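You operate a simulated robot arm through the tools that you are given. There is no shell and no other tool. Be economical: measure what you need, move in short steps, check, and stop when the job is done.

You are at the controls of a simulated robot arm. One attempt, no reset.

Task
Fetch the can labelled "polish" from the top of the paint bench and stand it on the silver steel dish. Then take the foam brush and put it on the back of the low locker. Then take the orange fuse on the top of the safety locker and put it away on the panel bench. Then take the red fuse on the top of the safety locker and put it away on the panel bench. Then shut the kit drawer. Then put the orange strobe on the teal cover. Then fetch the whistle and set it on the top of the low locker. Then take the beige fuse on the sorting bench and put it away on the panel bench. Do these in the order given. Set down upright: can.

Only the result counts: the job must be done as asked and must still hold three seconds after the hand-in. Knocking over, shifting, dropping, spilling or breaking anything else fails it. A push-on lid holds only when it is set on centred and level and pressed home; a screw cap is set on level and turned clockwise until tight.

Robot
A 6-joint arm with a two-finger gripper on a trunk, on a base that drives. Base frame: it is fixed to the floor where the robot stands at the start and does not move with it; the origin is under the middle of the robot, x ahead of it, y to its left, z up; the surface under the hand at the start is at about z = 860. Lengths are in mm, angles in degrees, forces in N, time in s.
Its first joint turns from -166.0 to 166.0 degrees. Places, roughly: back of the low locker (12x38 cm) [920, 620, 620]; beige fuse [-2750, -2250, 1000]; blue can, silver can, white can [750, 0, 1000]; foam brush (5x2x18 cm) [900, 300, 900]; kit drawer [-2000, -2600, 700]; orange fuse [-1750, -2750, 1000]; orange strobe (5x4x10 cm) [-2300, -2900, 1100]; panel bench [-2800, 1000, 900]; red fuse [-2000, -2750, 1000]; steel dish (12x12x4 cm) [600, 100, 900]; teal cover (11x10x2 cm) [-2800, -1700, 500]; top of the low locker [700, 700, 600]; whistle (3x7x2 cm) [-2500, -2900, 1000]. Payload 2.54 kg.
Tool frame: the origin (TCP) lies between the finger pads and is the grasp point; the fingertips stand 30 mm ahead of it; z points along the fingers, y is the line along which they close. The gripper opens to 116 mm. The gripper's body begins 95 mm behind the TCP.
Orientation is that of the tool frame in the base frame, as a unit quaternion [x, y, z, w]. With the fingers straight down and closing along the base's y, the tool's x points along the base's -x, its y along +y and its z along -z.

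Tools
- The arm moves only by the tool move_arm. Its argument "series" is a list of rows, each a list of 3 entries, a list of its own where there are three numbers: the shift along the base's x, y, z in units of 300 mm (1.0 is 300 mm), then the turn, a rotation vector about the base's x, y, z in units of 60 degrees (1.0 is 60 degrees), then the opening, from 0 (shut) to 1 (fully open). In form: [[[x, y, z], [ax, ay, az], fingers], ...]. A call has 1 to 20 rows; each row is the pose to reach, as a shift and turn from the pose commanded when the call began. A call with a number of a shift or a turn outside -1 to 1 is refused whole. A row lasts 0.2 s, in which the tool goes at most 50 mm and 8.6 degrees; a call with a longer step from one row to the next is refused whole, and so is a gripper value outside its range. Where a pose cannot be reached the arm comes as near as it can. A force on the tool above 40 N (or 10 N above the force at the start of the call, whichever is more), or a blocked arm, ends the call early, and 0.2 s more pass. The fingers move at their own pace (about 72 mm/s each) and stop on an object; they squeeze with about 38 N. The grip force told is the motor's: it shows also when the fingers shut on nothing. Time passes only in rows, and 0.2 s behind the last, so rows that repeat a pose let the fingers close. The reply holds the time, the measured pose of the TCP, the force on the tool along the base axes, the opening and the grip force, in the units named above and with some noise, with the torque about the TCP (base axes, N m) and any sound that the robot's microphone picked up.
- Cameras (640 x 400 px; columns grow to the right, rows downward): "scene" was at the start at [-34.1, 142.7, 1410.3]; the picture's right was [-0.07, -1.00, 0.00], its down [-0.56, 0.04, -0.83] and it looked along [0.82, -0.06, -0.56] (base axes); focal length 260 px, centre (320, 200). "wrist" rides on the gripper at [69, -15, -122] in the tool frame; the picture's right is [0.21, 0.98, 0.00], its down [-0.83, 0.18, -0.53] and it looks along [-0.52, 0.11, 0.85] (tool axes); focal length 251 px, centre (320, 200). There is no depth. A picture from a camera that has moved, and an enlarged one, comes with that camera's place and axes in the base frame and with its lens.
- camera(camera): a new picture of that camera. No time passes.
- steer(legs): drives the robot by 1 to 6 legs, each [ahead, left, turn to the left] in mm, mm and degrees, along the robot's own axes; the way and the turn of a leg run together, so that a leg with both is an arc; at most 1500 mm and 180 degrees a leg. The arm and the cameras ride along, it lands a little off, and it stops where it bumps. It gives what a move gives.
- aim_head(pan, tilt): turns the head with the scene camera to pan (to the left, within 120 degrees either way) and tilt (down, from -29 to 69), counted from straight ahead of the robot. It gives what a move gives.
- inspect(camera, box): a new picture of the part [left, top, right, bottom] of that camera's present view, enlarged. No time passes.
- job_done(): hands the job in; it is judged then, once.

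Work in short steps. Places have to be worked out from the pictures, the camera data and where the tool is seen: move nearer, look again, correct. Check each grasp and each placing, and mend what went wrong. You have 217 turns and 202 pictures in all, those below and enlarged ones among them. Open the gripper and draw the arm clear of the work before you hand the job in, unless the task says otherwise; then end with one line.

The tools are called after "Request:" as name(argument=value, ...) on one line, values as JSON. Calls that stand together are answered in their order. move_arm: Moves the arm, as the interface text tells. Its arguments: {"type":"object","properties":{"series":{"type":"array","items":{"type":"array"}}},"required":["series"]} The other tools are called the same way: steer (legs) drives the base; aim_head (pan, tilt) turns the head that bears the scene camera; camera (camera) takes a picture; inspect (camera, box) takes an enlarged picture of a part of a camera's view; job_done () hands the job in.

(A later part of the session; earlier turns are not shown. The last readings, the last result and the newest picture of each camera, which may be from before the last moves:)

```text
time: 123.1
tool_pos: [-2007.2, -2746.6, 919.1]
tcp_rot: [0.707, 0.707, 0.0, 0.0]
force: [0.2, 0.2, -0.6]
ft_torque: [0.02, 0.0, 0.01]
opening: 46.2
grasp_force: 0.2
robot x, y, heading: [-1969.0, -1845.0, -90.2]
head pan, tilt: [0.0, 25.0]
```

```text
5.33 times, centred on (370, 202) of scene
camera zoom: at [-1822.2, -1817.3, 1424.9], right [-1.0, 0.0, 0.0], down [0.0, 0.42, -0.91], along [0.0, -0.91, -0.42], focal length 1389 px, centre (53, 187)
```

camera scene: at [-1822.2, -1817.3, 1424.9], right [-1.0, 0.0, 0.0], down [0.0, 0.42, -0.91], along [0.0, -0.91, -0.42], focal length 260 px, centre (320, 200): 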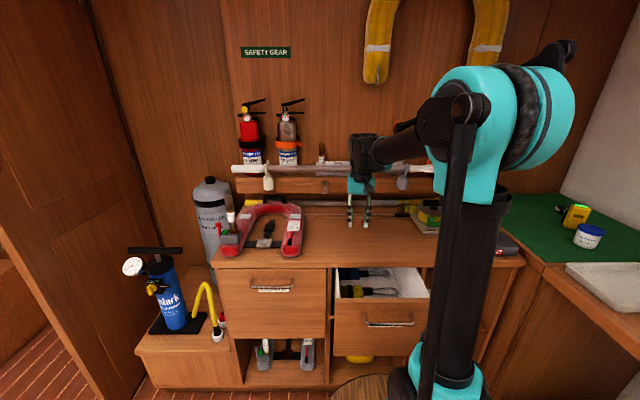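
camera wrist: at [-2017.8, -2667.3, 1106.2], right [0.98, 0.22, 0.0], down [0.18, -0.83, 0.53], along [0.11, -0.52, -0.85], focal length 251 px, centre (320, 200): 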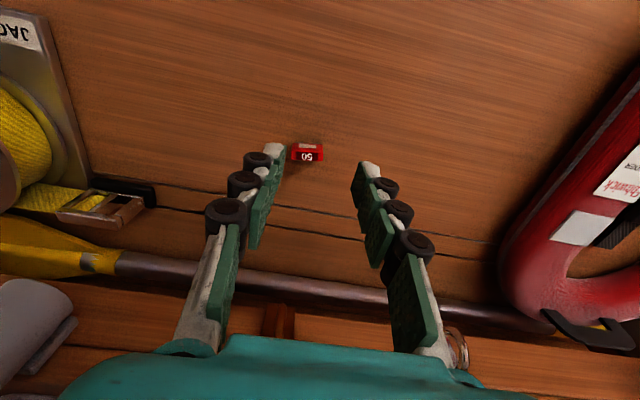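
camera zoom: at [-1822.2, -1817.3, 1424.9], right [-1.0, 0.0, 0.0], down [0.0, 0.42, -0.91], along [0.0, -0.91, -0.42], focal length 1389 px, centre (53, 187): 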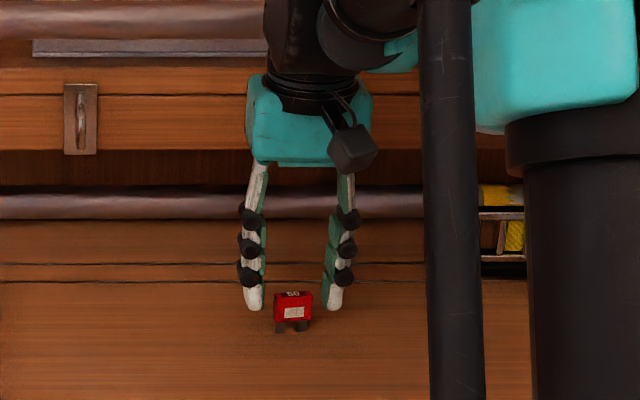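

The fuse is turned about 9° and sits 4 mm to one side. I'll rotate the tool to match, centre, close and lift.

Request:
move_arm(series=[[[-0.008, 0, 0], [0, 0, 0.08], 0.4], [[-0.016, -0.002, 0], [0, 0, 0.155], 0.4], [[-0.016, -0.002, 0], [0, 0, 0.155], 0.25], [[-0.016, -0.002, 0], [0, 0, 0.155], 0.1], [[-0.016, -0.002, 0], [0, 0, 0.155], 0.1], [[-0.016, -0.002, 0], [0, 0, 0.155], 0.1], [[-0.016, -0.002, 0.1], [0, 0, 0.155], 0.1], [[-0.016, 0.05, 0.22], [0, 0, 0.155], 0.1]])

Request:
inspect(camera="wrist", box=[220, 120, 420, 240])

```text
time: 124.9
tool_pos: [-2014.5, -2734.0, 985.2]
tcp_rot: [0.647, 0.762, 0.0, 0.0]
force: [0.2, 0.1, -1.2]
ft_torque: [0.0, 0.0, -0.04]
opening: 26.7
grasp_force: 38.4
robot x, y, heading: [-1969.7, -1845.1, -90.2]
head pan, tilt: [0.0, 25.0]
```

```text
3.20 times, centred on (320, 180) of wrist
camera zoom: at [-2040.5, -2668.2, 1105.9], right [0.93, 0.37, 0.0], down [0.31, -0.79, 0.53], along [0.2, -0.5, -0.85], focal length 805 px, centre (320, 264)
```

zoom: 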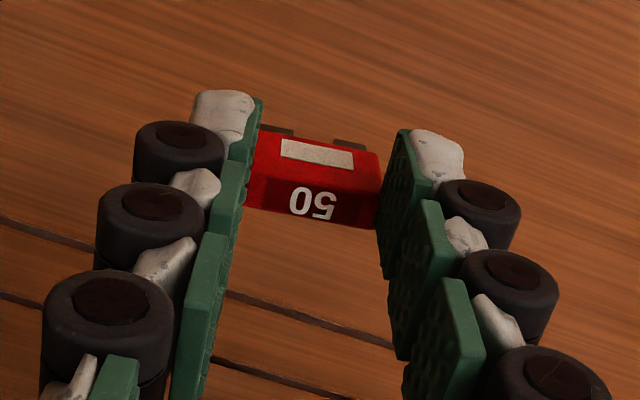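

The red fuse is held squarely. I'll retract to the driving pose and rotate the tool back.

Request:
move_arm(series=[[[0, 0.08, 0.08], [0, 0, 0], 0.1], [[0, 0.18, 0.18], [0, 0, -0.05], 0.1], [[0, 0.3, 0.26], [0, 0, -0.1], 0.1], [[0.02, 0.43, 0.32], [0, 0, -0.155], 0.1], [[0.05, 0.57, 0.36], [0, 0, -0.155], 0.1], [[0.05, 0.71, 0.36], [0, 0, -0.155], 0.1], [[0.05, 0.85, 0.36], [0, 0, -0.155], 0.1], [[0.05, 0.95, 0.36], [0, 0, -0.155], 0.1]])

```text
time: 126.7
tool_pos: [-1998.3, -2447.1, 1093.3]
tcp_rot: [0.707, 0.707, 0.0, 0.0]
force: [0.2, 0.0, -1.3]
ft_torque: [0.02, 0.0, -0.04]
opening: 26.8
grasp_force: 38.0
robot x, y, heading: [-1967.9, -1841.0, -90.0]
head pan, tilt: [0.0, 25.0]
```

Driving to the panel bench with the red fuse.

Request:
steer(legs=[[-400, 0, 0], [0, 0, -90], [-70, -1200, 0], [0, -1200, 0]])

Request:
camera(camera="scene")

Request:
camera(camera="wrist")

```text
time: 144.3
tool_pos: [-2426.0, 992.6, 1094.8]
tcp_rot: [1.0, -0.015, 0.001, 0.0]
force: [0.7, 0.4, 0.4]
ft_torque: [-0.02, 0.0, 0.04]
opening: 26.9
grasp_force: 38.1
robot x, y, heading: [-1824.9, 943.4, 178.0]
head pan, tilt: [0.0, 25.0]
```

```text
122 pictures are left
camera scene: at [-1803.4, 794.0, 1424.9], right [0.04, 1.0, 0.0], down [0.42, -0.01, -0.91], along [-0.91, 0.03, -0.42], focal length 260 px, centre (320, 200)
```

scene: 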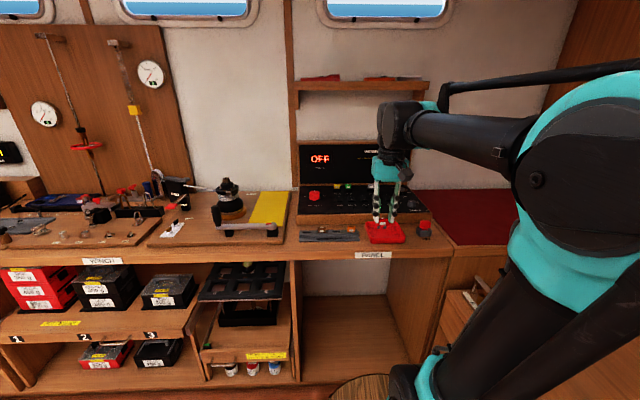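

```text
121 pictures are left
camera wrist: at [-2356.2, 1006.3, 1215.9], right [0.19, -0.98, 0.0], down [-0.83, -0.16, 0.53], along [-0.52, -0.1, -0.85], focal length 251 px, centre (320, 200)
```

wrist: 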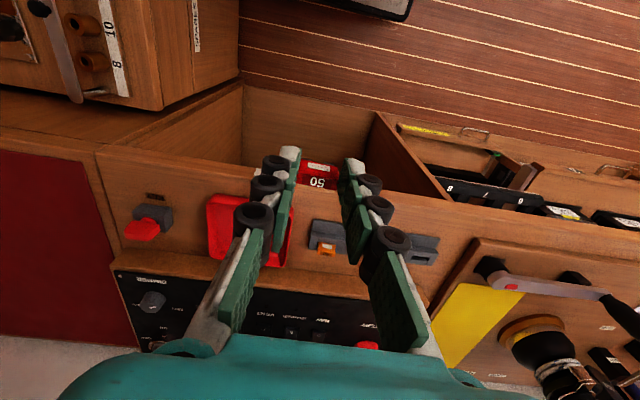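

Nothing looks disturbed on the benches. I'll move above slot 3 and square the tool.

Request:
move_arm(series=[[[-0.12, -0.07, 0], [0, 0, 0.01], 0.1], [[-0.24, -0.14, 0], [0, 0, 0.02], 0.1], [[-0.36, -0.21, 0], [0, 0, 0.028], 0.1], [[-0.48, -0.28, 0], [0, 0, 0.028], 0.1], [[-0.6, -0.33, -0.02], [0, 0, 0.028], 0.1], [[-0.67, -0.35, -0.12], [0, 0, 0.028], 0.1], [[-0.67, -0.35, -0.25], [0, 0, 0.028], 0.1], [[-0.67, -0.35, -0.36], [0, 0, 0.028], 0.1], [[-0.67, -0.35, -0.36], [0, 0, 0.028], 0.1]])

Request:
inspect(camera="wrist", box=[220, 60, 480, 220])

Request:
inspect(camera="scene", box=[290, 190, 390, 260])

```text
time: 146.3
tool_pos: [-2627.0, 888.9, 984.8]
tcp_rot: [1.0, 0.0, 0.0, 0.0]
force: [-0.1, -1.0, 0.0]
ft_torque: [0.03, 0.0, -0.02]
opening: 26.9
grasp_force: 37.7
robot x, y, heading: [-1823.9, 944.5, 177.9]
head pan, tilt: [0.0, 25.0]
```

```text
2.46 times, centred on (350, 140) of wrist
camera zoom: at [-2558.6, 904.6, 1106.7], right [0.21, -0.98, 0.0], down [-0.83, -0.18, 0.53], along [-0.52, -0.11, -0.85], focal length 619 px, centre (246, 348)
```

zoom: 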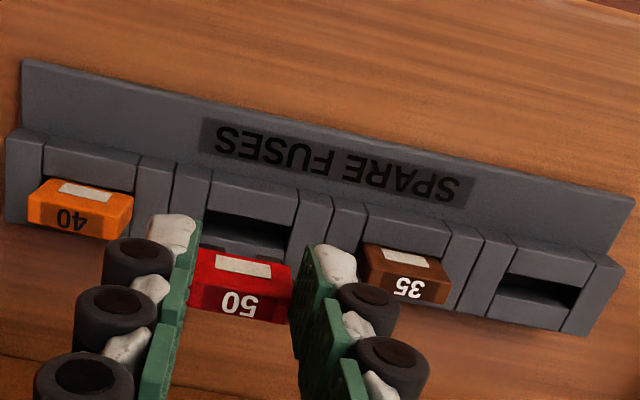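

```text
5.71 times, centred on (340, 225) of scene
camera zoom: at [-1803.4, 794.0, 1424.9], right [0.04, 1.0, 0.0], down [0.42, -0.01, -0.91], along [-0.91, 0.03, -0.42], focal length 1488 px, centre (206, 57)
```

zoom: 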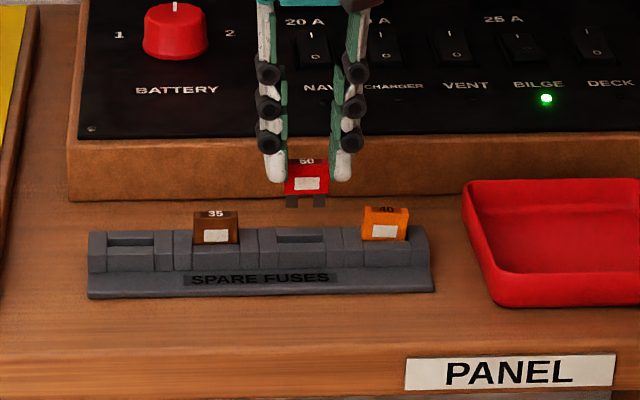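

I'll correct by about (-3,-3) mm and lower so the prongs enter slot 3.

Request:
move_arm(series=[[[-0.01, -0.009, -0.04], [0, 0, 0], 0.1], [[-0.01, -0.009, -0.08], [0, 0, 0], 0.1], [[-0.01, -0.009, -0.105], [0, 0, 0], 0.1], [[-0.01, -0.009, -0.12], [0, 0, 0], 0.1], [[-0.01, -0.009, -0.12], [0, 0, 0], 0.1]])

Request:
inspect(camera="wrist", box=[240, 80, 440, 210])

Request:
inspect(camera="scene", box=[310, 205, 370, 250])

```text
time: 147.5
tool_pos: [-2630.3, 885.5, 950.6]
tcp_rot: [1.0, 0.0, 0.0, -0.001]
force: [0.8, 0.4, 0.2]
ft_torque: [0.03, -0.03, 0.01]
opening: 26.8
grasp_force: 37.9
robot x, y, heading: [-1827.2, 944.5, 178.0]
head pan, tilt: [0.0, 25.0]
```

```text
3.08 times, centred on (340, 145) of wrist
camera zoom: at [-2560.8, 900.1, 1072.1], right [0.21, -0.98, 0.0], down [-0.83, -0.18, 0.53], along [-0.52, -0.11, -0.85], focal length 774 px, centre (258, 369)
```

zoom: 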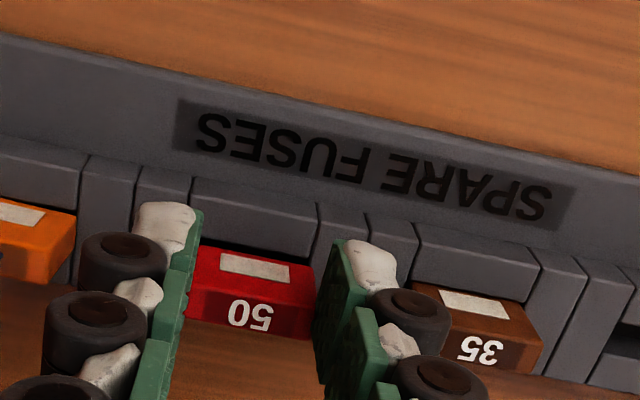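

```text
8.89 times, centred on (340, 228) of scene
camera zoom: at [-1803.4, 794.0, 1424.9], right [0.04, 1.0, 0.0], down [0.42, -0.01, -0.91], along [-0.91, 0.03, -0.42], focal length 2315 px, centre (142, -44)
```

zoom: 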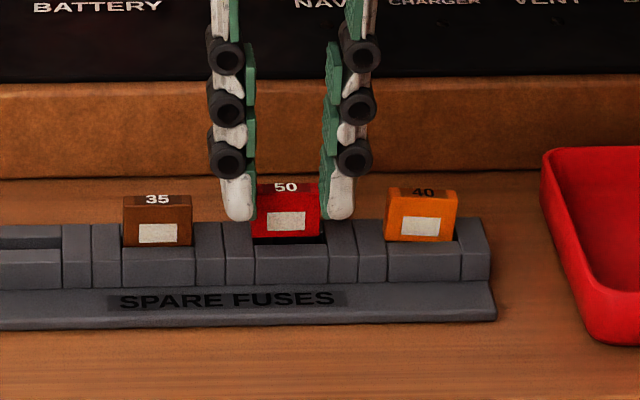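

The fuse is entering the slot without force. I'll lower another 6 mm with a 1 mm nudge, release and rise.

Request:
move_arm(series=[[[0, 0.004, -0.01], [0, 0, 0], 0.1], [[0, 0.004, -0.022], [0, 0, 0], 0.1], [[0, 0.004, -0.022], [0, 0, 0], 0.1], [[0, 0.004, -0.022], [0, 0, 0], 0.22], [[0, 0.004, -0.022], [0, 0, 0], 0.32], [[0, 0.004, -0.022], [0, 0, 0], 0.32], [[0, 0.004, 0.08], [0, 0, 0], 0.32], [[0, 0.004, 0.22], [0, 0, 0], 0.32]])

Request:
inspect(camera="wrist", box=[220, 60, 480, 220])

Request:
inspect(camera="scene", box=[310, 205, 370, 250])

```text
time: 149.3
tool_pos: [-2630.0, 886.8, 1016.4]
tcp_rot: [1.0, -0.001, 0.0, 0.0]
force: [0.7, 0.8, -0.2]
ft_torque: [-0.01, -0.01, -0.02]
opening: 37.3
grasp_force: 0.0
robot x, y, heading: [-1824.1, 946.6, 178.2]
head pan, tilt: [0.0, 25.0]
```

```text
2.46 times, centred on (350, 140) of wrist
camera zoom: at [-2560.6, 901.6, 1137.3], right [0.21, -0.98, 0.0], down [-0.83, -0.18, 0.53], along [-0.52, -0.11, -0.85], focal length 619 px, centre (246, 348)
```

zoom: 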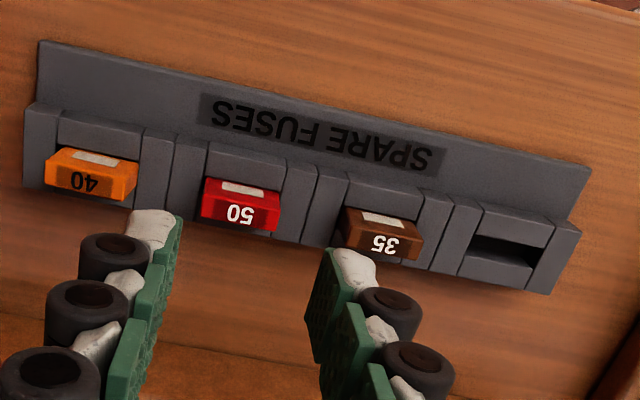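

```text
8.89 times, centred on (340, 228) of scene
camera zoom: at [-1803.5, 794.0, 1424.9], right [0.04, 1.0, 0.0], down [0.42, -0.01, -0.91], along [-0.91, 0.03, -0.42], focal length 2315 px, centre (142, -44)
```

zoom: 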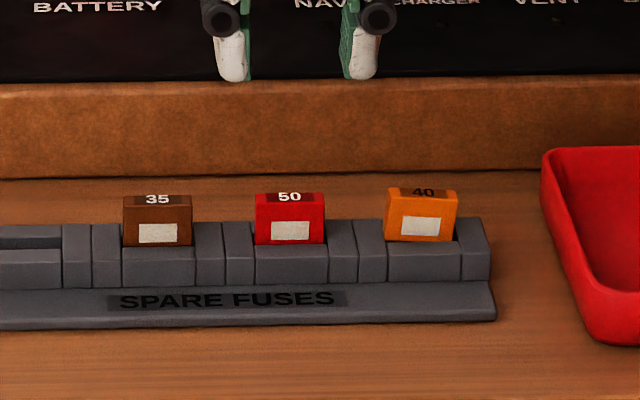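

Both fuses are seated. I'll retract, in steps within the limit, before driving back to the safety locker.

Request:
move_arm(series=[[[0.05, 0, 0.08], [0, 0, 0], 0.2], [[0.14, 0, 0.16], [0, 0, 0], 0.1], [[0.26, 0, 0.22], [0, 0, 0], 0], [[0.4, 0, 0.25], [0, 0, 0], 0], [[0.54, 0, 0.25], [0, 0, 0], 0], [[0.68, 0, 0.25], [0, 0, 0], 0]])

```text
time: 150.7
tool_pos: [-2423.8, 885.4, 1090.7]
tcp_rot: [1.0, 0.0, 0.001, 0.0]
force: [0.5, -1.1, 0.1]
ft_torque: [0.0, -0.02, 0.01]
opening: 0.3
grasp_force: 28.1
robot x, y, heading: [-1820.9, 946.3, 178.1]
head pan, tilt: [0.0, 25.0]
```

Request:
steer(legs=[[0, 0, 2], [120, 1250, 0], [0, 1200, 0], [0, 0, 90], [130, 0, 0]])

Request:
aim_head(pan=0, tilt=35)

Request:
camera(camera="scene")

Request:
camera(camera="wrist")

```text
time: 167.8
tool_pos: [-1864.5, -2238.8, 1091.5]
tcp_rot: [0.703, 0.711, 0.001, 0.0]
force: [0.0, -0.2, 0.3]
ft_torque: [-0.03, -0.01, 0.02]
opening: 0.0
grasp_force: 28.8
robot x, y, heading: [-1929.1, -1640.9, -91.6]
head pan, tilt: [0.0, 25.0]
```

```text
time: 168.5
tool_pos: [-1864.0, -2238.6, 1091.4]
tcp_rot: [0.703, 0.711, 0.0, 0.0]
force: [0.2, 0.9, -0.6]
ft_torque: [0.01, 0.01, -0.01]
opening: 0.0
grasp_force: 28.6
robot x, y, heading: [-1934.0, -1640.4, -91.4]
head pan, tilt: [0.0, 35.0]
```

```text
114 pictures are left
camera scene: at [-1782.2, -1611.5, 1409.2], right [-1.0, 0.02, 0.0], down [0.01, 0.57, -0.82], along [-0.02, -0.82, -0.57], focal length 260 px, centre (320, 200)
```

scene: 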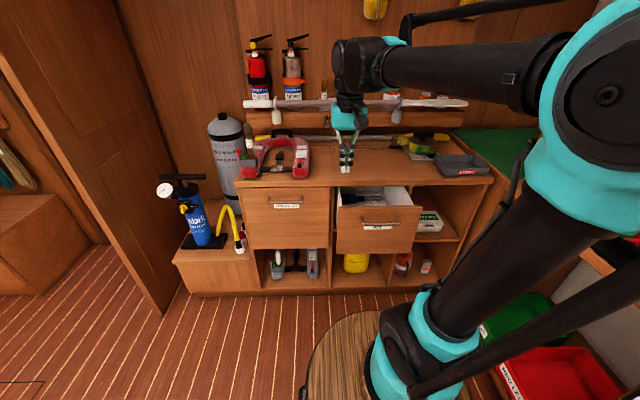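

```text
113 pictures are left
camera wrist: at [-1880.6, -2169.9, 1212.8], right [0.97, 0.23, 0.0], down [0.19, -0.82, 0.53], along [0.12, -0.52, -0.85], focal length 251 px, centre (320, 200)
```

wrist: 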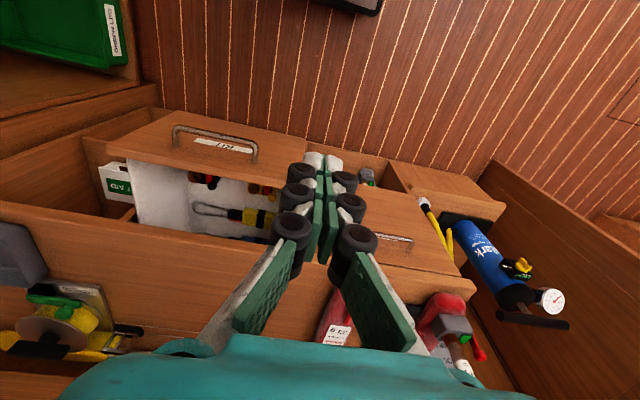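

The drawer handle bar is at about (-2019,-2337,804). I'll lower the closed fingers in front of it.

Request:
move_arm(series=[[[-0.12, 0, 0], [0, 0, 0], 0], [[-0.26, 0, 0], [0, 0, 0], 0], [[-0.4, -0.05, 0], [0, 0, 0], 0], [[-0.51, -0.12, -0.05], [0, 0, 0], 0], [[-0.51, -0.187, -0.18], [0, 0, 0], 0], [[-0.51, -0.187, -0.32], [0, 0, 0], 0], [[-0.51, -0.187, -0.46], [0, 0, 0], 0], [[-0.51, -0.187, -0.6], [0, 0, 0], 0], [[-0.51, -0.187, -0.74], [0, 0, 0], 0], [[-0.51, -0.187, -0.86], [0, 0, 0], 0], [[-0.51, -0.187, -0.92], [0, 0, 0], 0]])

Request:
camera(camera="scene")

Request:
camera(camera="wrist")

```text
time: 170.9
tool_pos: [-2017.7, -2294.6, 816.3]
tcp_rot: [0.703, 0.711, 0.001, 0.0]
force: [-0.9, -0.1, -1.0]
ft_torque: [0.0, 0.02, -0.01]
opening: 0.3
grasp_force: 28.2
robot x, y, heading: [-1925.5, -1638.3, -91.4]
head pan, tilt: [0.0, 35.0]
```

```text
112 pictures are left
camera scene: at [-1782.2, -1611.4, 1409.2], right [-1.0, 0.02, 0.0], down [0.01, 0.57, -0.82], along [-0.02, -0.82, -0.57], focal length 260 px, centre (320, 200)
```

scene: 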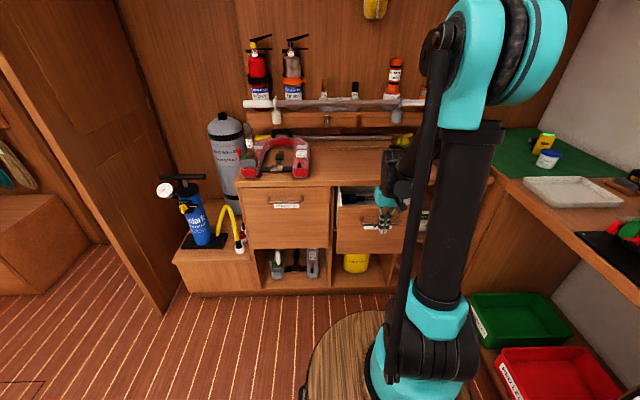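

```text
111 pictures are left
camera wrist: at [-2033.5, -2226.5, 936.8], right [0.97, 0.23, 0.0], down [0.19, -0.82, 0.53], along [0.12, -0.52, -0.85], focal length 251 px, centre (320, 200)
```

wrist: 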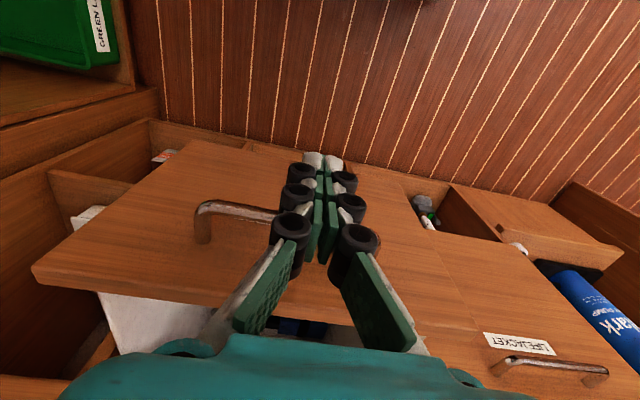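

Now I'll push the drawer in steadily.

Request:
move_arm(series=[[[0, -0.06, 0], [0, 0, 0], 0], [[0, -0.12, 0], [0, 0, 0], 0], [[0, -0.18, 0], [0, 0, 0], 0], [[0, -0.24, 0], [0, 0, 0], 0], [[0, -0.3, 0], [0, 0, 0], 0], [[0, -0.36, 0], [0, 0, 0], 0], [[0, -0.4, 0], [0, 0, 0], 0]])

Request:
camera(camera="scene")

Request:
camera(camera="wrist")

```text
time: 172.5
tool_pos: [-2017.6, -2415.5, 816.0]
tcp_rot: [0.703, 0.711, 0.0, 0.0]
force: [-0.2, 0.7, -0.5]
ft_torque: [-0.02, -0.01, -0.04]
opening: 0.1
grasp_force: 28.2
robot x, y, heading: [-1931.1, -1636.2, -91.3]
head pan, tilt: [0.0, 35.0]
```

```text
110 pictures are left
camera scene: at [-1782.2, -1611.4, 1409.2], right [-1.0, 0.02, 0.0], down [0.01, 0.57, -0.82], along [-0.02, -0.82, -0.57], focal length 260 px, centre (320, 200)
```

scene: 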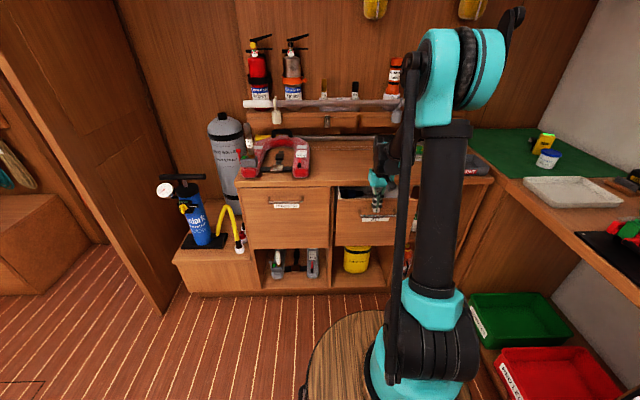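

```text
109 pictures are left
camera wrist: at [-2034.0, -2346.8, 937.0], right [0.97, 0.23, 0.0], down [0.19, -0.82, 0.53], along [0.12, -0.52, -0.85], focal length 251 px, centre (320, 200)
```

wrist: 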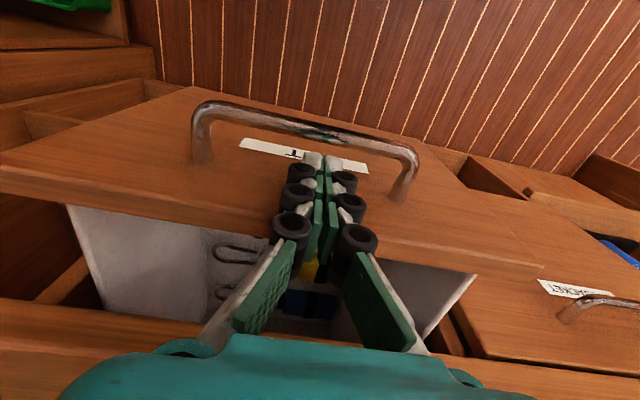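

Request:
inspect(camera="scene", box=[320, 160, 440, 270])

```text
3.64 times, centred on (380, 215) of scene
camera zoom: at [-1782.2, -1611.4, 1409.2], right [-1.0, 0.02, 0.0], down [0.01, 0.57, -0.82], along [-0.02, -0.82, -0.57], focal length 947 px, centre (102, 146)
```

zoom: 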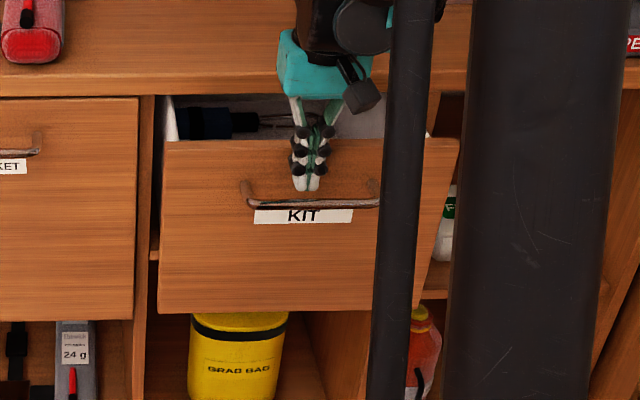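

The fingers are pressing on the drawer face above the handle, and it has moved part-way. I'll tilt the tips forward slightly and keep pushing.

Request:
move_arm(series=[[[0, 0.03, -0.02], [-0.1, 0, 0], 0], [[0, 0.03, -0.04], [-0.2, 0, 0], 0], [[0, -0.03, -0.04], [-0.2, 0, 0], 0], [[0, -0.09, -0.04], [-0.2, 0, 0], 0], [[0, -0.14, -0.04], [-0.2, 0, 0], 0], [[0, -0.18, -0.04], [-0.2, 0, 0], 0]])

Request:
inspect(camera="scene", box=[320, 160, 440, 270])

```text
time: 173.9
tool_pos: [-2018.7, -2470.0, 802.9]
tcp_rot: [0.7, 0.707, -0.074, 0.074]
force: [0.0, 0.1, 0.0]
ft_torque: [-0.01, -0.01, 0.0]
opening: 0.0
grasp_force: 29.0
robot x, y, heading: [-1930.2, -1640.3, -91.2]
head pan, tilt: [0.0, 35.0]
```

```text
3.64 times, centred on (380, 215) of scene
camera zoom: at [-1782.2, -1611.4, 1409.2], right [-1.0, 0.02, 0.0], down [0.01, 0.57, -0.82], along [-0.02, -0.82, -0.57], focal length 947 px, centre (102, 146)
```

zoom: 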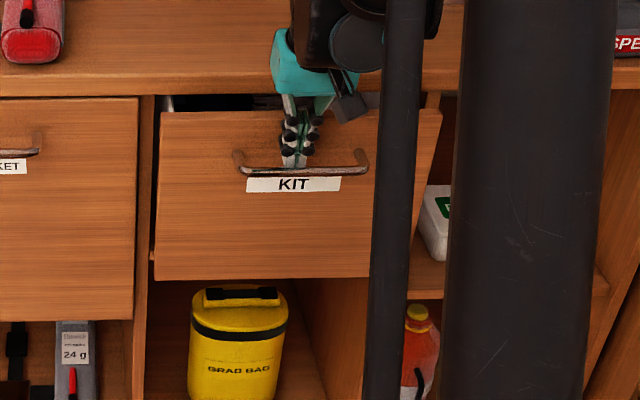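

It's nearly shut, so I'll push another 40 mm.

Request:
move_arm(series=[[[0, -0.05, 0], [0, 0, 0], 0], [[0, -0.1, 0], [0, 0, 0], 0], [[0, -0.13, 0], [0, 0, 0], 0], [[0, -0.15, 0], [0, 0, 0], 0]])

Request:
inspect(camera="scene", box=[320, 160, 440, 270])

Request:
camera(camera="wrist")

```text
time: 174.9
tool_pos: [-2018.6, -2514.4, 803.9]
tcp_rot: [0.699, 0.707, -0.074, 0.074]
force: [-0.1, -0.1, 0.3]
ft_torque: [0.01, 0.01, -0.03]
opening: 0.2
grasp_force: 28.5
robot x, y, heading: [-1930.5, -1637.2, -91.3]
head pan, tilt: [0.0, 35.0]
```

```text
3.64 times, centred on (380, 215) of scene
camera zoom: at [-1782.2, -1611.4, 1409.2], right [-1.0, 0.02, 0.0], down [0.01, 0.57, -0.82], along [-0.02, -0.82, -0.57], focal length 947 px, centre (102, 146)
```

zoom: 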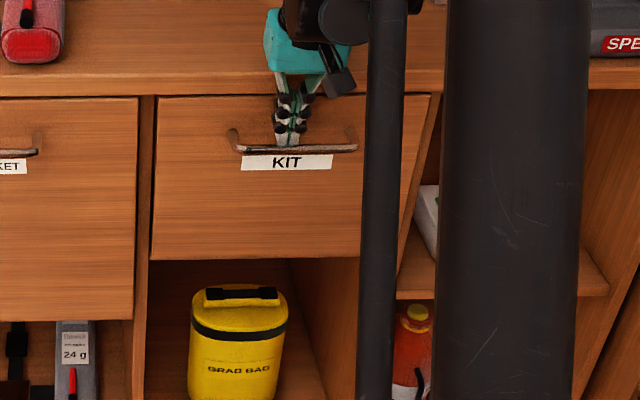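

```text
105 pictures are left
camera wrist: at [-2033.9, -2421.1, 908.3], right [0.97, 0.22, -0.05], down [0.19, -0.69, 0.69], along [0.12, -0.68, -0.72], focal length 251 px, centre (320, 200)
```

wrist: 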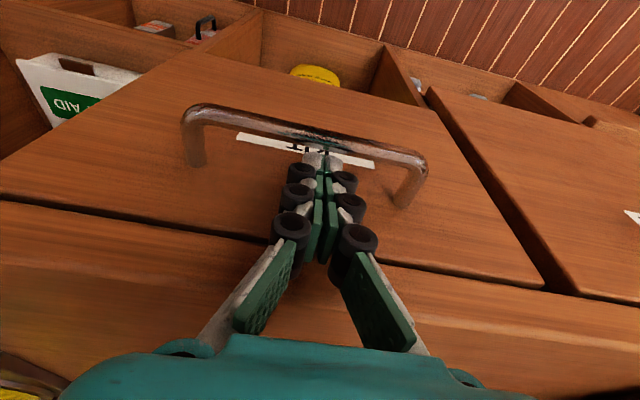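

Almost flush; I'll push until it seats.

Request:
move_arm(series=[[[0, -0.015, 0], [0, 0, 0], 0], [[0, -0.03, 0], [0, 0, 0], 0], [[0, -0.045, 0], [0, 0, 0], 0], [[0, -0.06, 0], [0, 0, 0], 0], [[0, -0.075, 0], [0, 0, 0], 0]])

Request:
camera(camera="wrist")

```text
time: 175.5
tool_pos: [-2018.1, -2516.7, 803.2]
tcp_rot: [0.7, 0.707, -0.071, 0.07]
force: [0.5, 10.5, 0.4]
ft_torque: [0.24, -0.04, -0.01]
opening: 5.9
grasp_force: 28.2
robot x, y, heading: [-1929.9, -1637.2, -91.6]
head pan, tilt: [0.0, 35.0]
stopped in row 2: the force on the tool passed its limit at 47 N (the readings are from after the stop); the commanded pose is now the measured one
```

```text
104 pictures are left
camera wrist: at [-2034.2, -2424.8, 908.3], right [0.97, 0.22, -0.04], down [0.19, -0.7, 0.69], along [0.12, -0.68, -0.73], focal length 251 px, centre (320, 200)
```

wrist: 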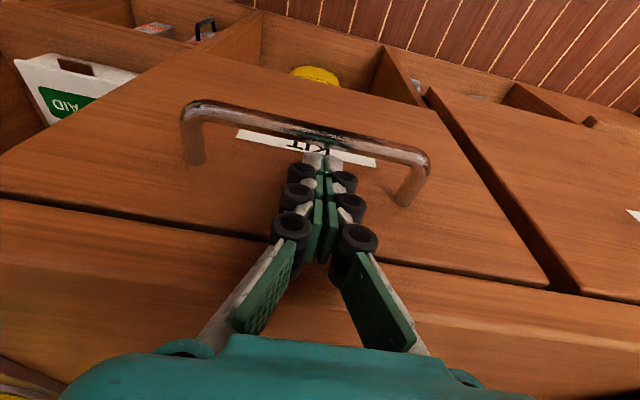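

Hard stop reached: the drawer is shut. The fingertips are behind the handle bar, so I'll rise straight up first, then back off and check.

Request:
move_arm(series=[[[0, 0.01, 0.08], [0, 0, 0], 0], [[0, 0.01, 0.2], [0, 0, 0], 0], [[0, 0.01, 0.34], [0, 0, 0], 0], [[0, 0.01, 0.48], [0.1, 0, 0], 0], [[0, 0.1, 0.6], [0.2, 0, 0], 0.1], [[0, 0.2, 0.72], [0.2, 0, 0], 0.3], [[0, 0.3, 0.84], [0.2, 0, 0], 0.5], [[0, 0.4, 0.94], [0.2, 0, 0], 0.5]])

Request:
camera(camera="scene")

Request:
camera(camera="wrist")

```text
time: 177.3
tool_pos: [-2015.3, -2395.0, 1082.6]
tcp_rot: [0.703, 0.711, 0.003, -0.003]
force: [-0.2, -0.6, -0.7]
ft_torque: [0.05, -0.03, -0.02]
opening: 58.3
grasp_force: 0.0
robot x, y, heading: [-1932.2, -1640.7, -91.4]
head pan, tilt: [0.0, 35.0]
```

```text
103 pictures are left
camera scene: at [-1782.2, -1611.5, 1409.2], right [-1.0, 0.02, 0.0], down [0.01, 0.57, -0.82], along [-0.02, -0.82, -0.57], focal length 260 px, centre (320, 200)
```

scene: 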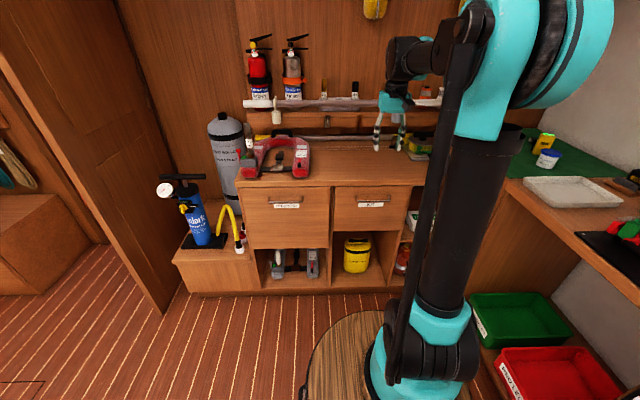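

```text
102 pictures are left
camera wrist: at [-2032.6, -2327.3, 1205.3], right [0.97, 0.22, 0.0], down [0.19, -0.83, 0.53], along [0.12, -0.51, -0.85], focal length 251 px, centre (320, 200)
```

wrist: 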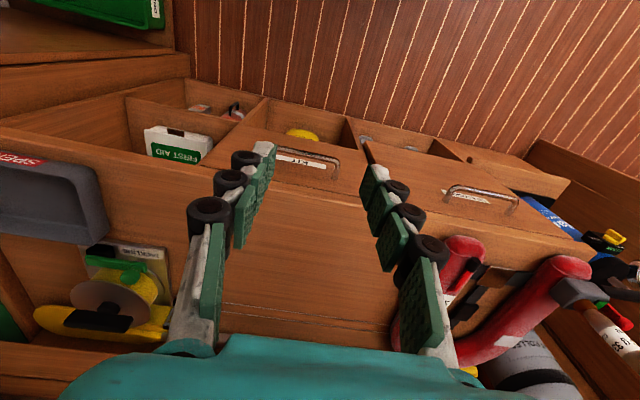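

The kit drawer is shut. Now I'll look to the right for the strobe, whistle and teal cover.

Request:
aim_head(pan=-35, tilt=25)

Request:
camera(camera="scene")

Request:
aim_head(pan=-85, tilt=35)

Request:
camera(camera="scene")

```text
time: 178.3
tool_pos: [-2016.2, -2395.1, 1082.9]
tcp_rot: [0.703, 0.711, 0.003, -0.003]
force: [0.3, -0.1, 0.4]
ft_torque: [0.02, 0.01, 0.02]
opening: 58.0
grasp_force: 0.1
robot x, y, heading: [-1929.0, -1638.2, -91.2]
head pan, tilt: [-35.0, 25.0]
```

```text
101 pictures are left
camera scene: at [-1834.7, -1597.2, 1424.9], right [-0.81, 0.59, 0.0], down [0.25, 0.34, -0.91], along [-0.54, -0.73, -0.42], focal length 260 px, centre (320, 200)
```

scene: 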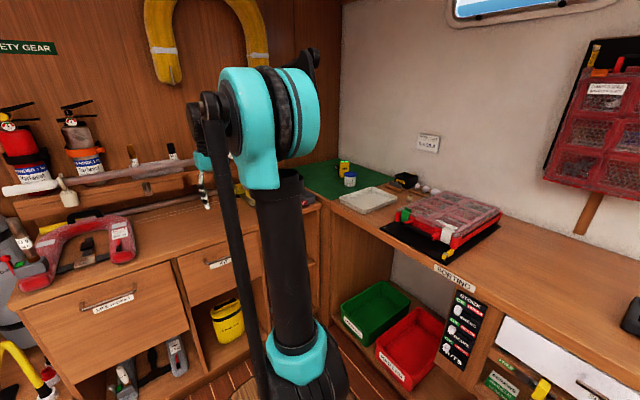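

```text
time: 179.5
tool_pos: [-2016.2, -2395.6, 1083.1]
tcp_rot: [0.703, 0.711, 0.003, -0.004]
force: [0.3, 0.5, -0.6]
ft_torque: [0.02, 0.01, 0.01]
opening: 58.0
grasp_force: 0.1
robot x, y, heading: [-1926.9, -1637.2, -91.5]
head pan, tilt: [-85.0, 35.0]
```

```text
100 pictures are left
camera scene: at [-1868.0, -1528.7, 1409.2], right [-0.06, 1.0, 0.0], down [0.57, 0.04, -0.82], along [-0.82, -0.05, -0.57], focal length 260 px, centre (320, 200)
```

scene: 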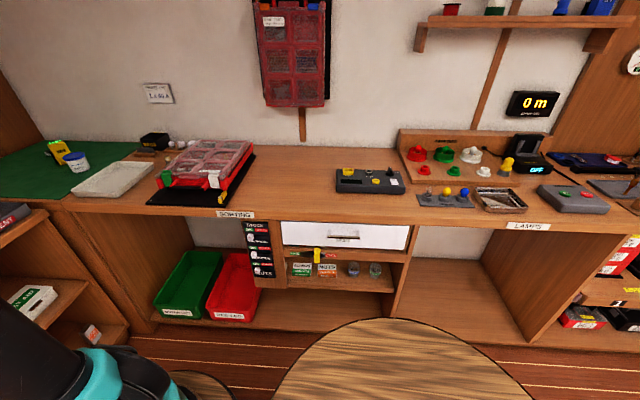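

Request:
inspect(camera="scene", box=[240, 210, 410, 320])

Request:
inspect(camera="scene", box=[30, 120, 260, 250])

```text
3.64 times, centred on (325, 265) of scene
camera zoom: at [-1868.0, -1528.7, 1409.2], right [-0.06, 1.0, 0.0], down [0.57, 0.04, -0.82], along [-0.82, -0.05, -0.57], focal length 947 px, centre (302, -36)
```

zoom: 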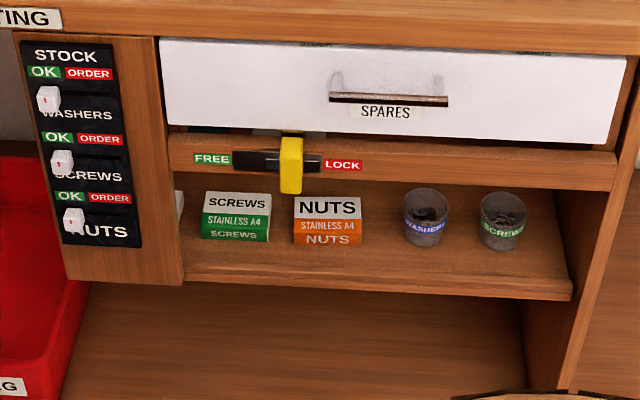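

```text
2.78 times, centred on (145, 185) of scene
camera zoom: at [-1868.0, -1528.7, 1409.2], right [-0.06, 1.0, 0.0], down [0.57, 0.04, -0.82], along [-0.82, -0.05, -0.57], focal length 725 px, centre (807, 242)
```

zoom: 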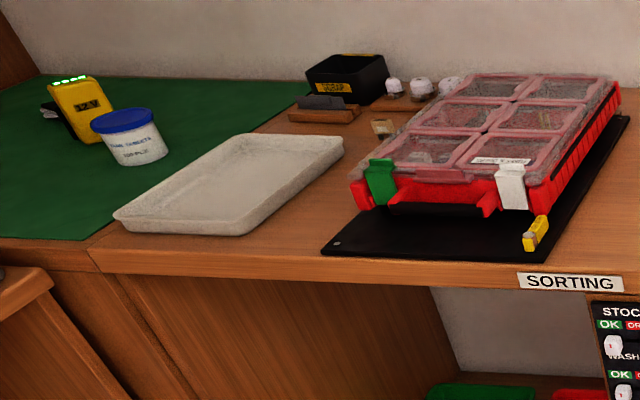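

I see the beige fuse on the sorting bench, and the teal cover seems to be at the back of the shelf under the SPARES drawer. I'll retract the arm and drive closer to the corner to find the strobe and whistle.

Request:
move_arm(series=[[[0.02, 0.12, 0.05], [0, 0, 0], 0.5], [[0.04, 0.25, 0.1], [0, 0, 0], 0.5], [[0.06, 0.38, 0.15], [0, 0, 0], 0.5], [[0.08, 0.5, 0.2], [0, 0, 0], 0.5], [[0.1, 0.62, 0.25], [0, 0, 0], 0.5], [[0.1, 0.7, 0.3], [0, 0, 0], 0.5]])

Request:
steer(legs=[[390, -130, 1.4]])

Request:
aim_head(pan=-25, tilt=25)

Request:
camera(camera="scene")

Request:
camera(camera="wrist")

```text
time: 180.9
tool_pos: [-1986.0, -2188.7, 1175.0]
tcp_rot: [0.703, 0.711, 0.003, -0.003]
force: [0.5, -0.2, 0.3]
ft_torque: [0.05, -0.02, -0.01]
opening: 57.9
grasp_force: 0.0
robot x, y, heading: [-1930.7, -1637.2, -91.4]
head pan, tilt: [-85.0, 35.0]
```

```text
time: 183.5
tool_pos: [-2115.8, -2584.0, 1174.5]
tcp_rot: [0.699, 0.716, 0.003, -0.003]
force: [0.3, 0.1, -0.6]
ft_torque: [0.0, -0.03, 0.0]
opening: 57.9
grasp_force: 0.0
robot x, y, heading: [-2068.6, -2034.5, -90.4]
head pan, tilt: [-85.0, 35.0]
```

```text
time: 184.8
tool_pos: [-2115.9, -2583.5, 1174.9]
tcp_rot: [0.698, 0.716, 0.003, -0.003]
force: [0.1, 0.1, 0.1]
ft_torque: [-0.01, 0.03, -0.01]
opening: 58.1
grasp_force: 0.0
robot x, y, heading: [-2068.1, -2031.0, -90.3]
head pan, tilt: [-25.0, 25.0]
```

```text
97 pictures are left
camera scene: at [-1958.7, -1998.4, 1424.9], right [-0.9, 0.43, 0.0], down [0.18, 0.38, -0.91], along [-0.39, -0.82, -0.42], focal length 260 px, centre (320, 200)
```

scene: 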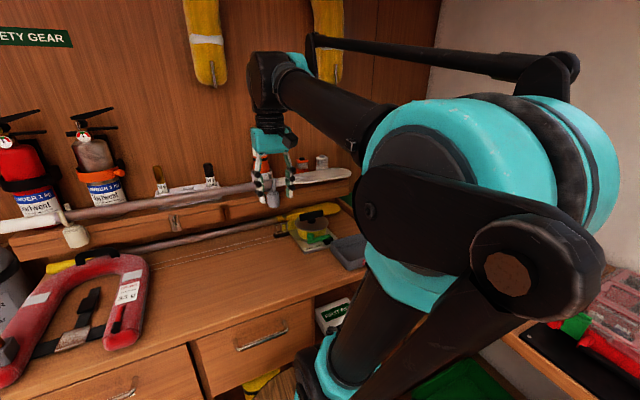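

```text
96 pictures are left
camera wrist: at [-2133.0, -2516.5, 1296.8], right [0.97, 0.24, 0.0], down [0.2, -0.83, 0.53], along [0.13, -0.51, -0.85], focal length 251 px, centre (320, 200)
```

wrist: 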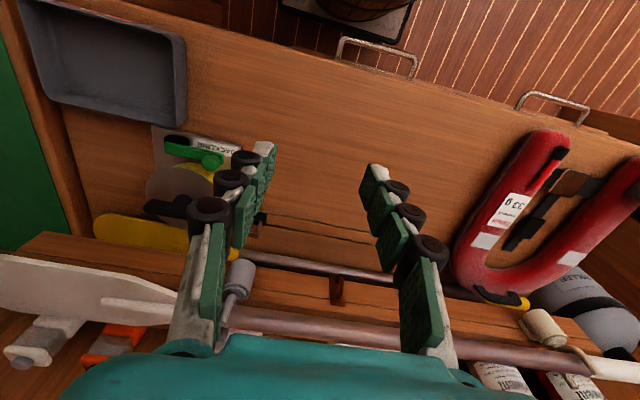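

The strobe appears to be on the shelf to the right, behind the paddle blade. I'll move the hand that way and look with the wrist camera.

Request:
move_arm(series=[[[-0.12, 0.02, 0.08], [0, 0, 0], 0.5], [[-0.25, 0.02, 0.16], [0, 0, 0], 0.5], [[-0.38, 0.02, 0.24], [0, 0, 0], 0.5], [[-0.5, 0.02, 0.32], [0, 0, 0], 0.5], [[-0.62, 0.02, 0.36], [0, 0, 0], 0.5], [[-0.62, 0.02, 0.36], [0, 0, 0], 0.5]])

Request:
camera(camera="wrist")

Request:
camera(camera="scene")

```text
time: 186.2
tool_pos: [-2302.4, -2577.7, 1283.7]
tcp_rot: [0.698, 0.716, 0.004, -0.003]
force: [0.2, 1.0, 0.1]
ft_torque: [-0.02, 0.0, -0.01]
opening: 58.2
grasp_force: 0.1
robot x, y, heading: [-2071.0, -2033.6, -90.7]
head pan, tilt: [-25.0, 25.0]
```

```text
95 pictures are left
camera wrist: at [-2319.6, -2510.0, 1406.0], right [0.97, 0.24, 0.0], down [0.2, -0.83, 0.53], along [0.13, -0.51, -0.85], focal length 251 px, centre (320, 200)
```

wrist: 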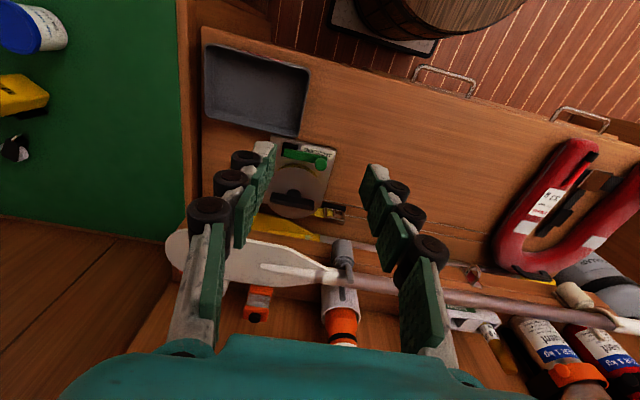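

```text
94 pictures are left
camera scene: at [-1958.7, -1998.4, 1424.9], right [-0.9, 0.43, 0.0], down [0.18, 0.38, -0.91], along [-0.39, -0.82, -0.42], focal length 260 px, centre (320, 200)
```

scene: 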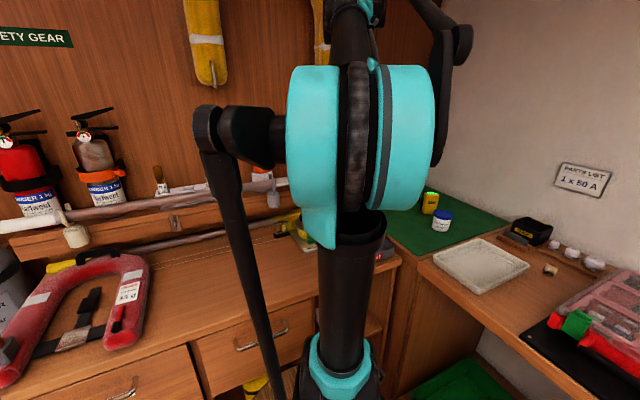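

Request:
inspect(camera="wrist", box=[160, 200, 480, 360])

Request:
inspect(camera="wrist", box=[0, 0, 200, 200])

```text
2.00 times, centred on (320, 280) of wrist
camera zoom: at [-2319.6, -2510.0, 1406.0], right [0.97, 0.24, 0.0], down [0.2, -0.83, 0.53], along [0.13, -0.51, -0.85], focal length 503 px, centre (320, 40)
```

zoom: 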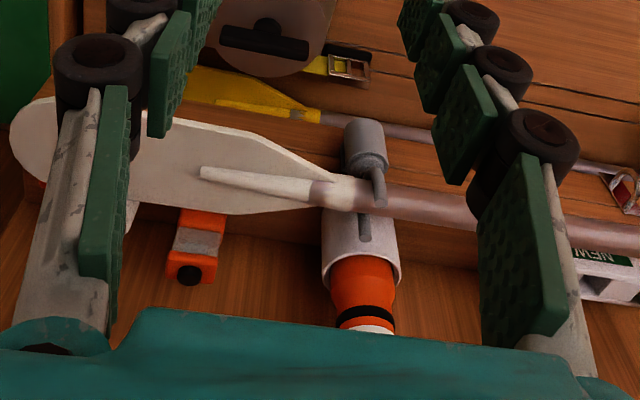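

```text
2.00 times, centred on (100, 100) of wrist
camera zoom: at [-2319.6, -2510.0, 1406.0], right [0.97, 0.24, 0.0], down [0.2, -0.83, 0.53], along [0.13, -0.51, -0.85], focal length 503 px, centre (760, 400)
```

zoom: 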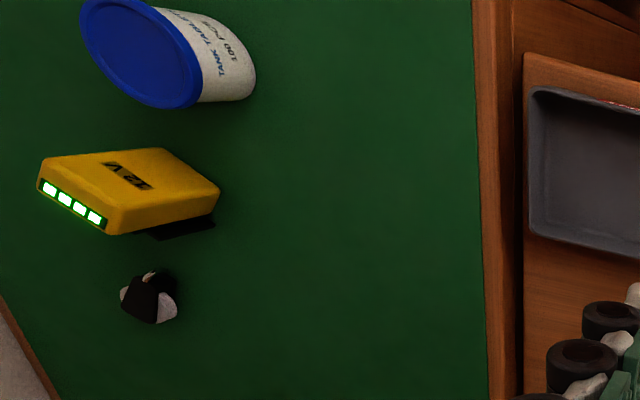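

The strobe is the orange piece with a silver band and black lens, near (-2331,-2920). I'll move the hand for a clear view of it and of the corner where the whistle should be.

Request:
move_arm(series=[[[0.05, -0.08, 0.05], [0, 0, 0], 0.5], [[0.1, -0.16, 0.1], [0, 0, 0], 0.5], [[0.15, -0.26, 0.12], [0, 0, 0], 0.5], [[0.2, -0.36, 0.12], [0, 0, 0], 0.5], [[0.2, -0.36, 0.12], [0, 0, 0], 0.5]])

Request:
camera(camera="wrist")

```text
time: 187.4
tool_pos: [-2242.5, -2685.1, 1317.3]
tcp_rot: [0.698, 0.716, 0.004, -0.003]
force: [0.2, 0.0, 0.1]
ft_torque: [-0.02, -0.03, 0.03]
opening: 57.8
grasp_force: 0.1
robot x, y, heading: [-2064.8, -2035.2, -90.5]
head pan, tilt: [-25.0, 25.0]
```

```text
91 pictures are left
camera wrist: at [-2260.1, -2618.4, 1440.2], right [0.97, 0.24, 0.0], down [0.2, -0.83, 0.53], along [0.13, -0.51, -0.85], focal length 251 px, centre (320, 200)
```

wrist: 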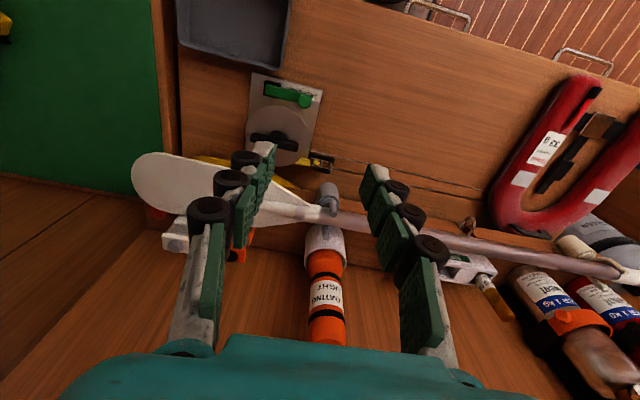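

Request:
inspect(camera="wrist", box=[120, 130, 300, 280])

Request:
move_arm(series=[[[-0.12, 0, 0], [0, 0, 0], 0.8], [[-0.25, 0, 0], [0, 0, 0], 1], [[-0.38, 0, 0], [0, 0, 0], 1], [[-0.5, 0, 0], [0, 0, 0], 1], [[-0.5, 0, 0], [0, 0, 0], 1]])

Request:
camera(camera="wrist")

```text
2.67 times, centred on (210, 205) of wrist
camera zoom: at [-2260.1, -2618.4, 1440.2], right [0.97, 0.24, 0.0], down [0.2, -0.83, 0.53], along [0.13, -0.51, -0.85], focal length 670 px, centre (613, 187)
```

zoom: 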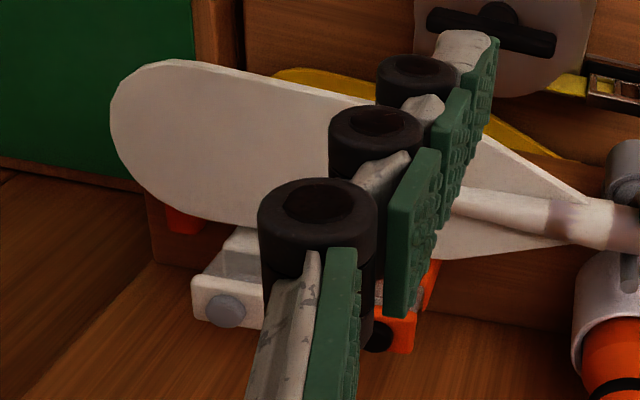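

```text
time: 188.6
tool_pos: [-2394.7, -2687.3, 1318.5]
tcp_rot: [0.698, 0.716, 0.003, -0.004]
force: [0.2, 0.2, 0.2]
ft_torque: [-0.02, 0.01, -0.02]
opening: 116.2
grasp_force: 0.2
robot x, y, heading: [-2069.6, -2034.3, -90.7]
head pan, tilt: [-25.0, 25.0]
```

```text
89 pictures are left
camera wrist: at [-2411.0, -2619.8, 1440.1], right [0.97, 0.24, 0.0], down [0.2, -0.83, 0.53], along [0.13, -0.51, -0.85], focal length 251 px, centre (320, 200)
```

wrist: 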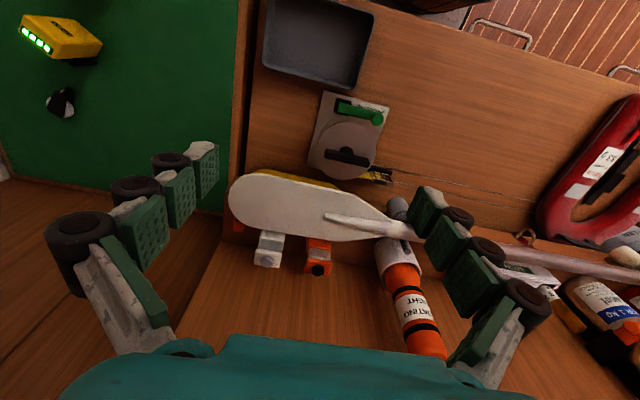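

Request:
inspect(camera="wrist", box=[210, 150, 400, 290])

```text
2.86 times, centred on (305, 220) of wrist
camera zoom: at [-2411.0, -2619.8, 1440.1], right [0.97, 0.24, 0.0], down [0.2, -0.83, 0.53], along [0.13, -0.51, -0.85], focal length 718 px, centre (363, 143)
```

zoom: 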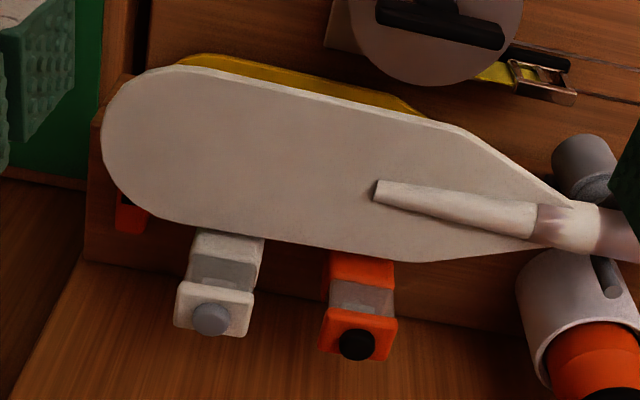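

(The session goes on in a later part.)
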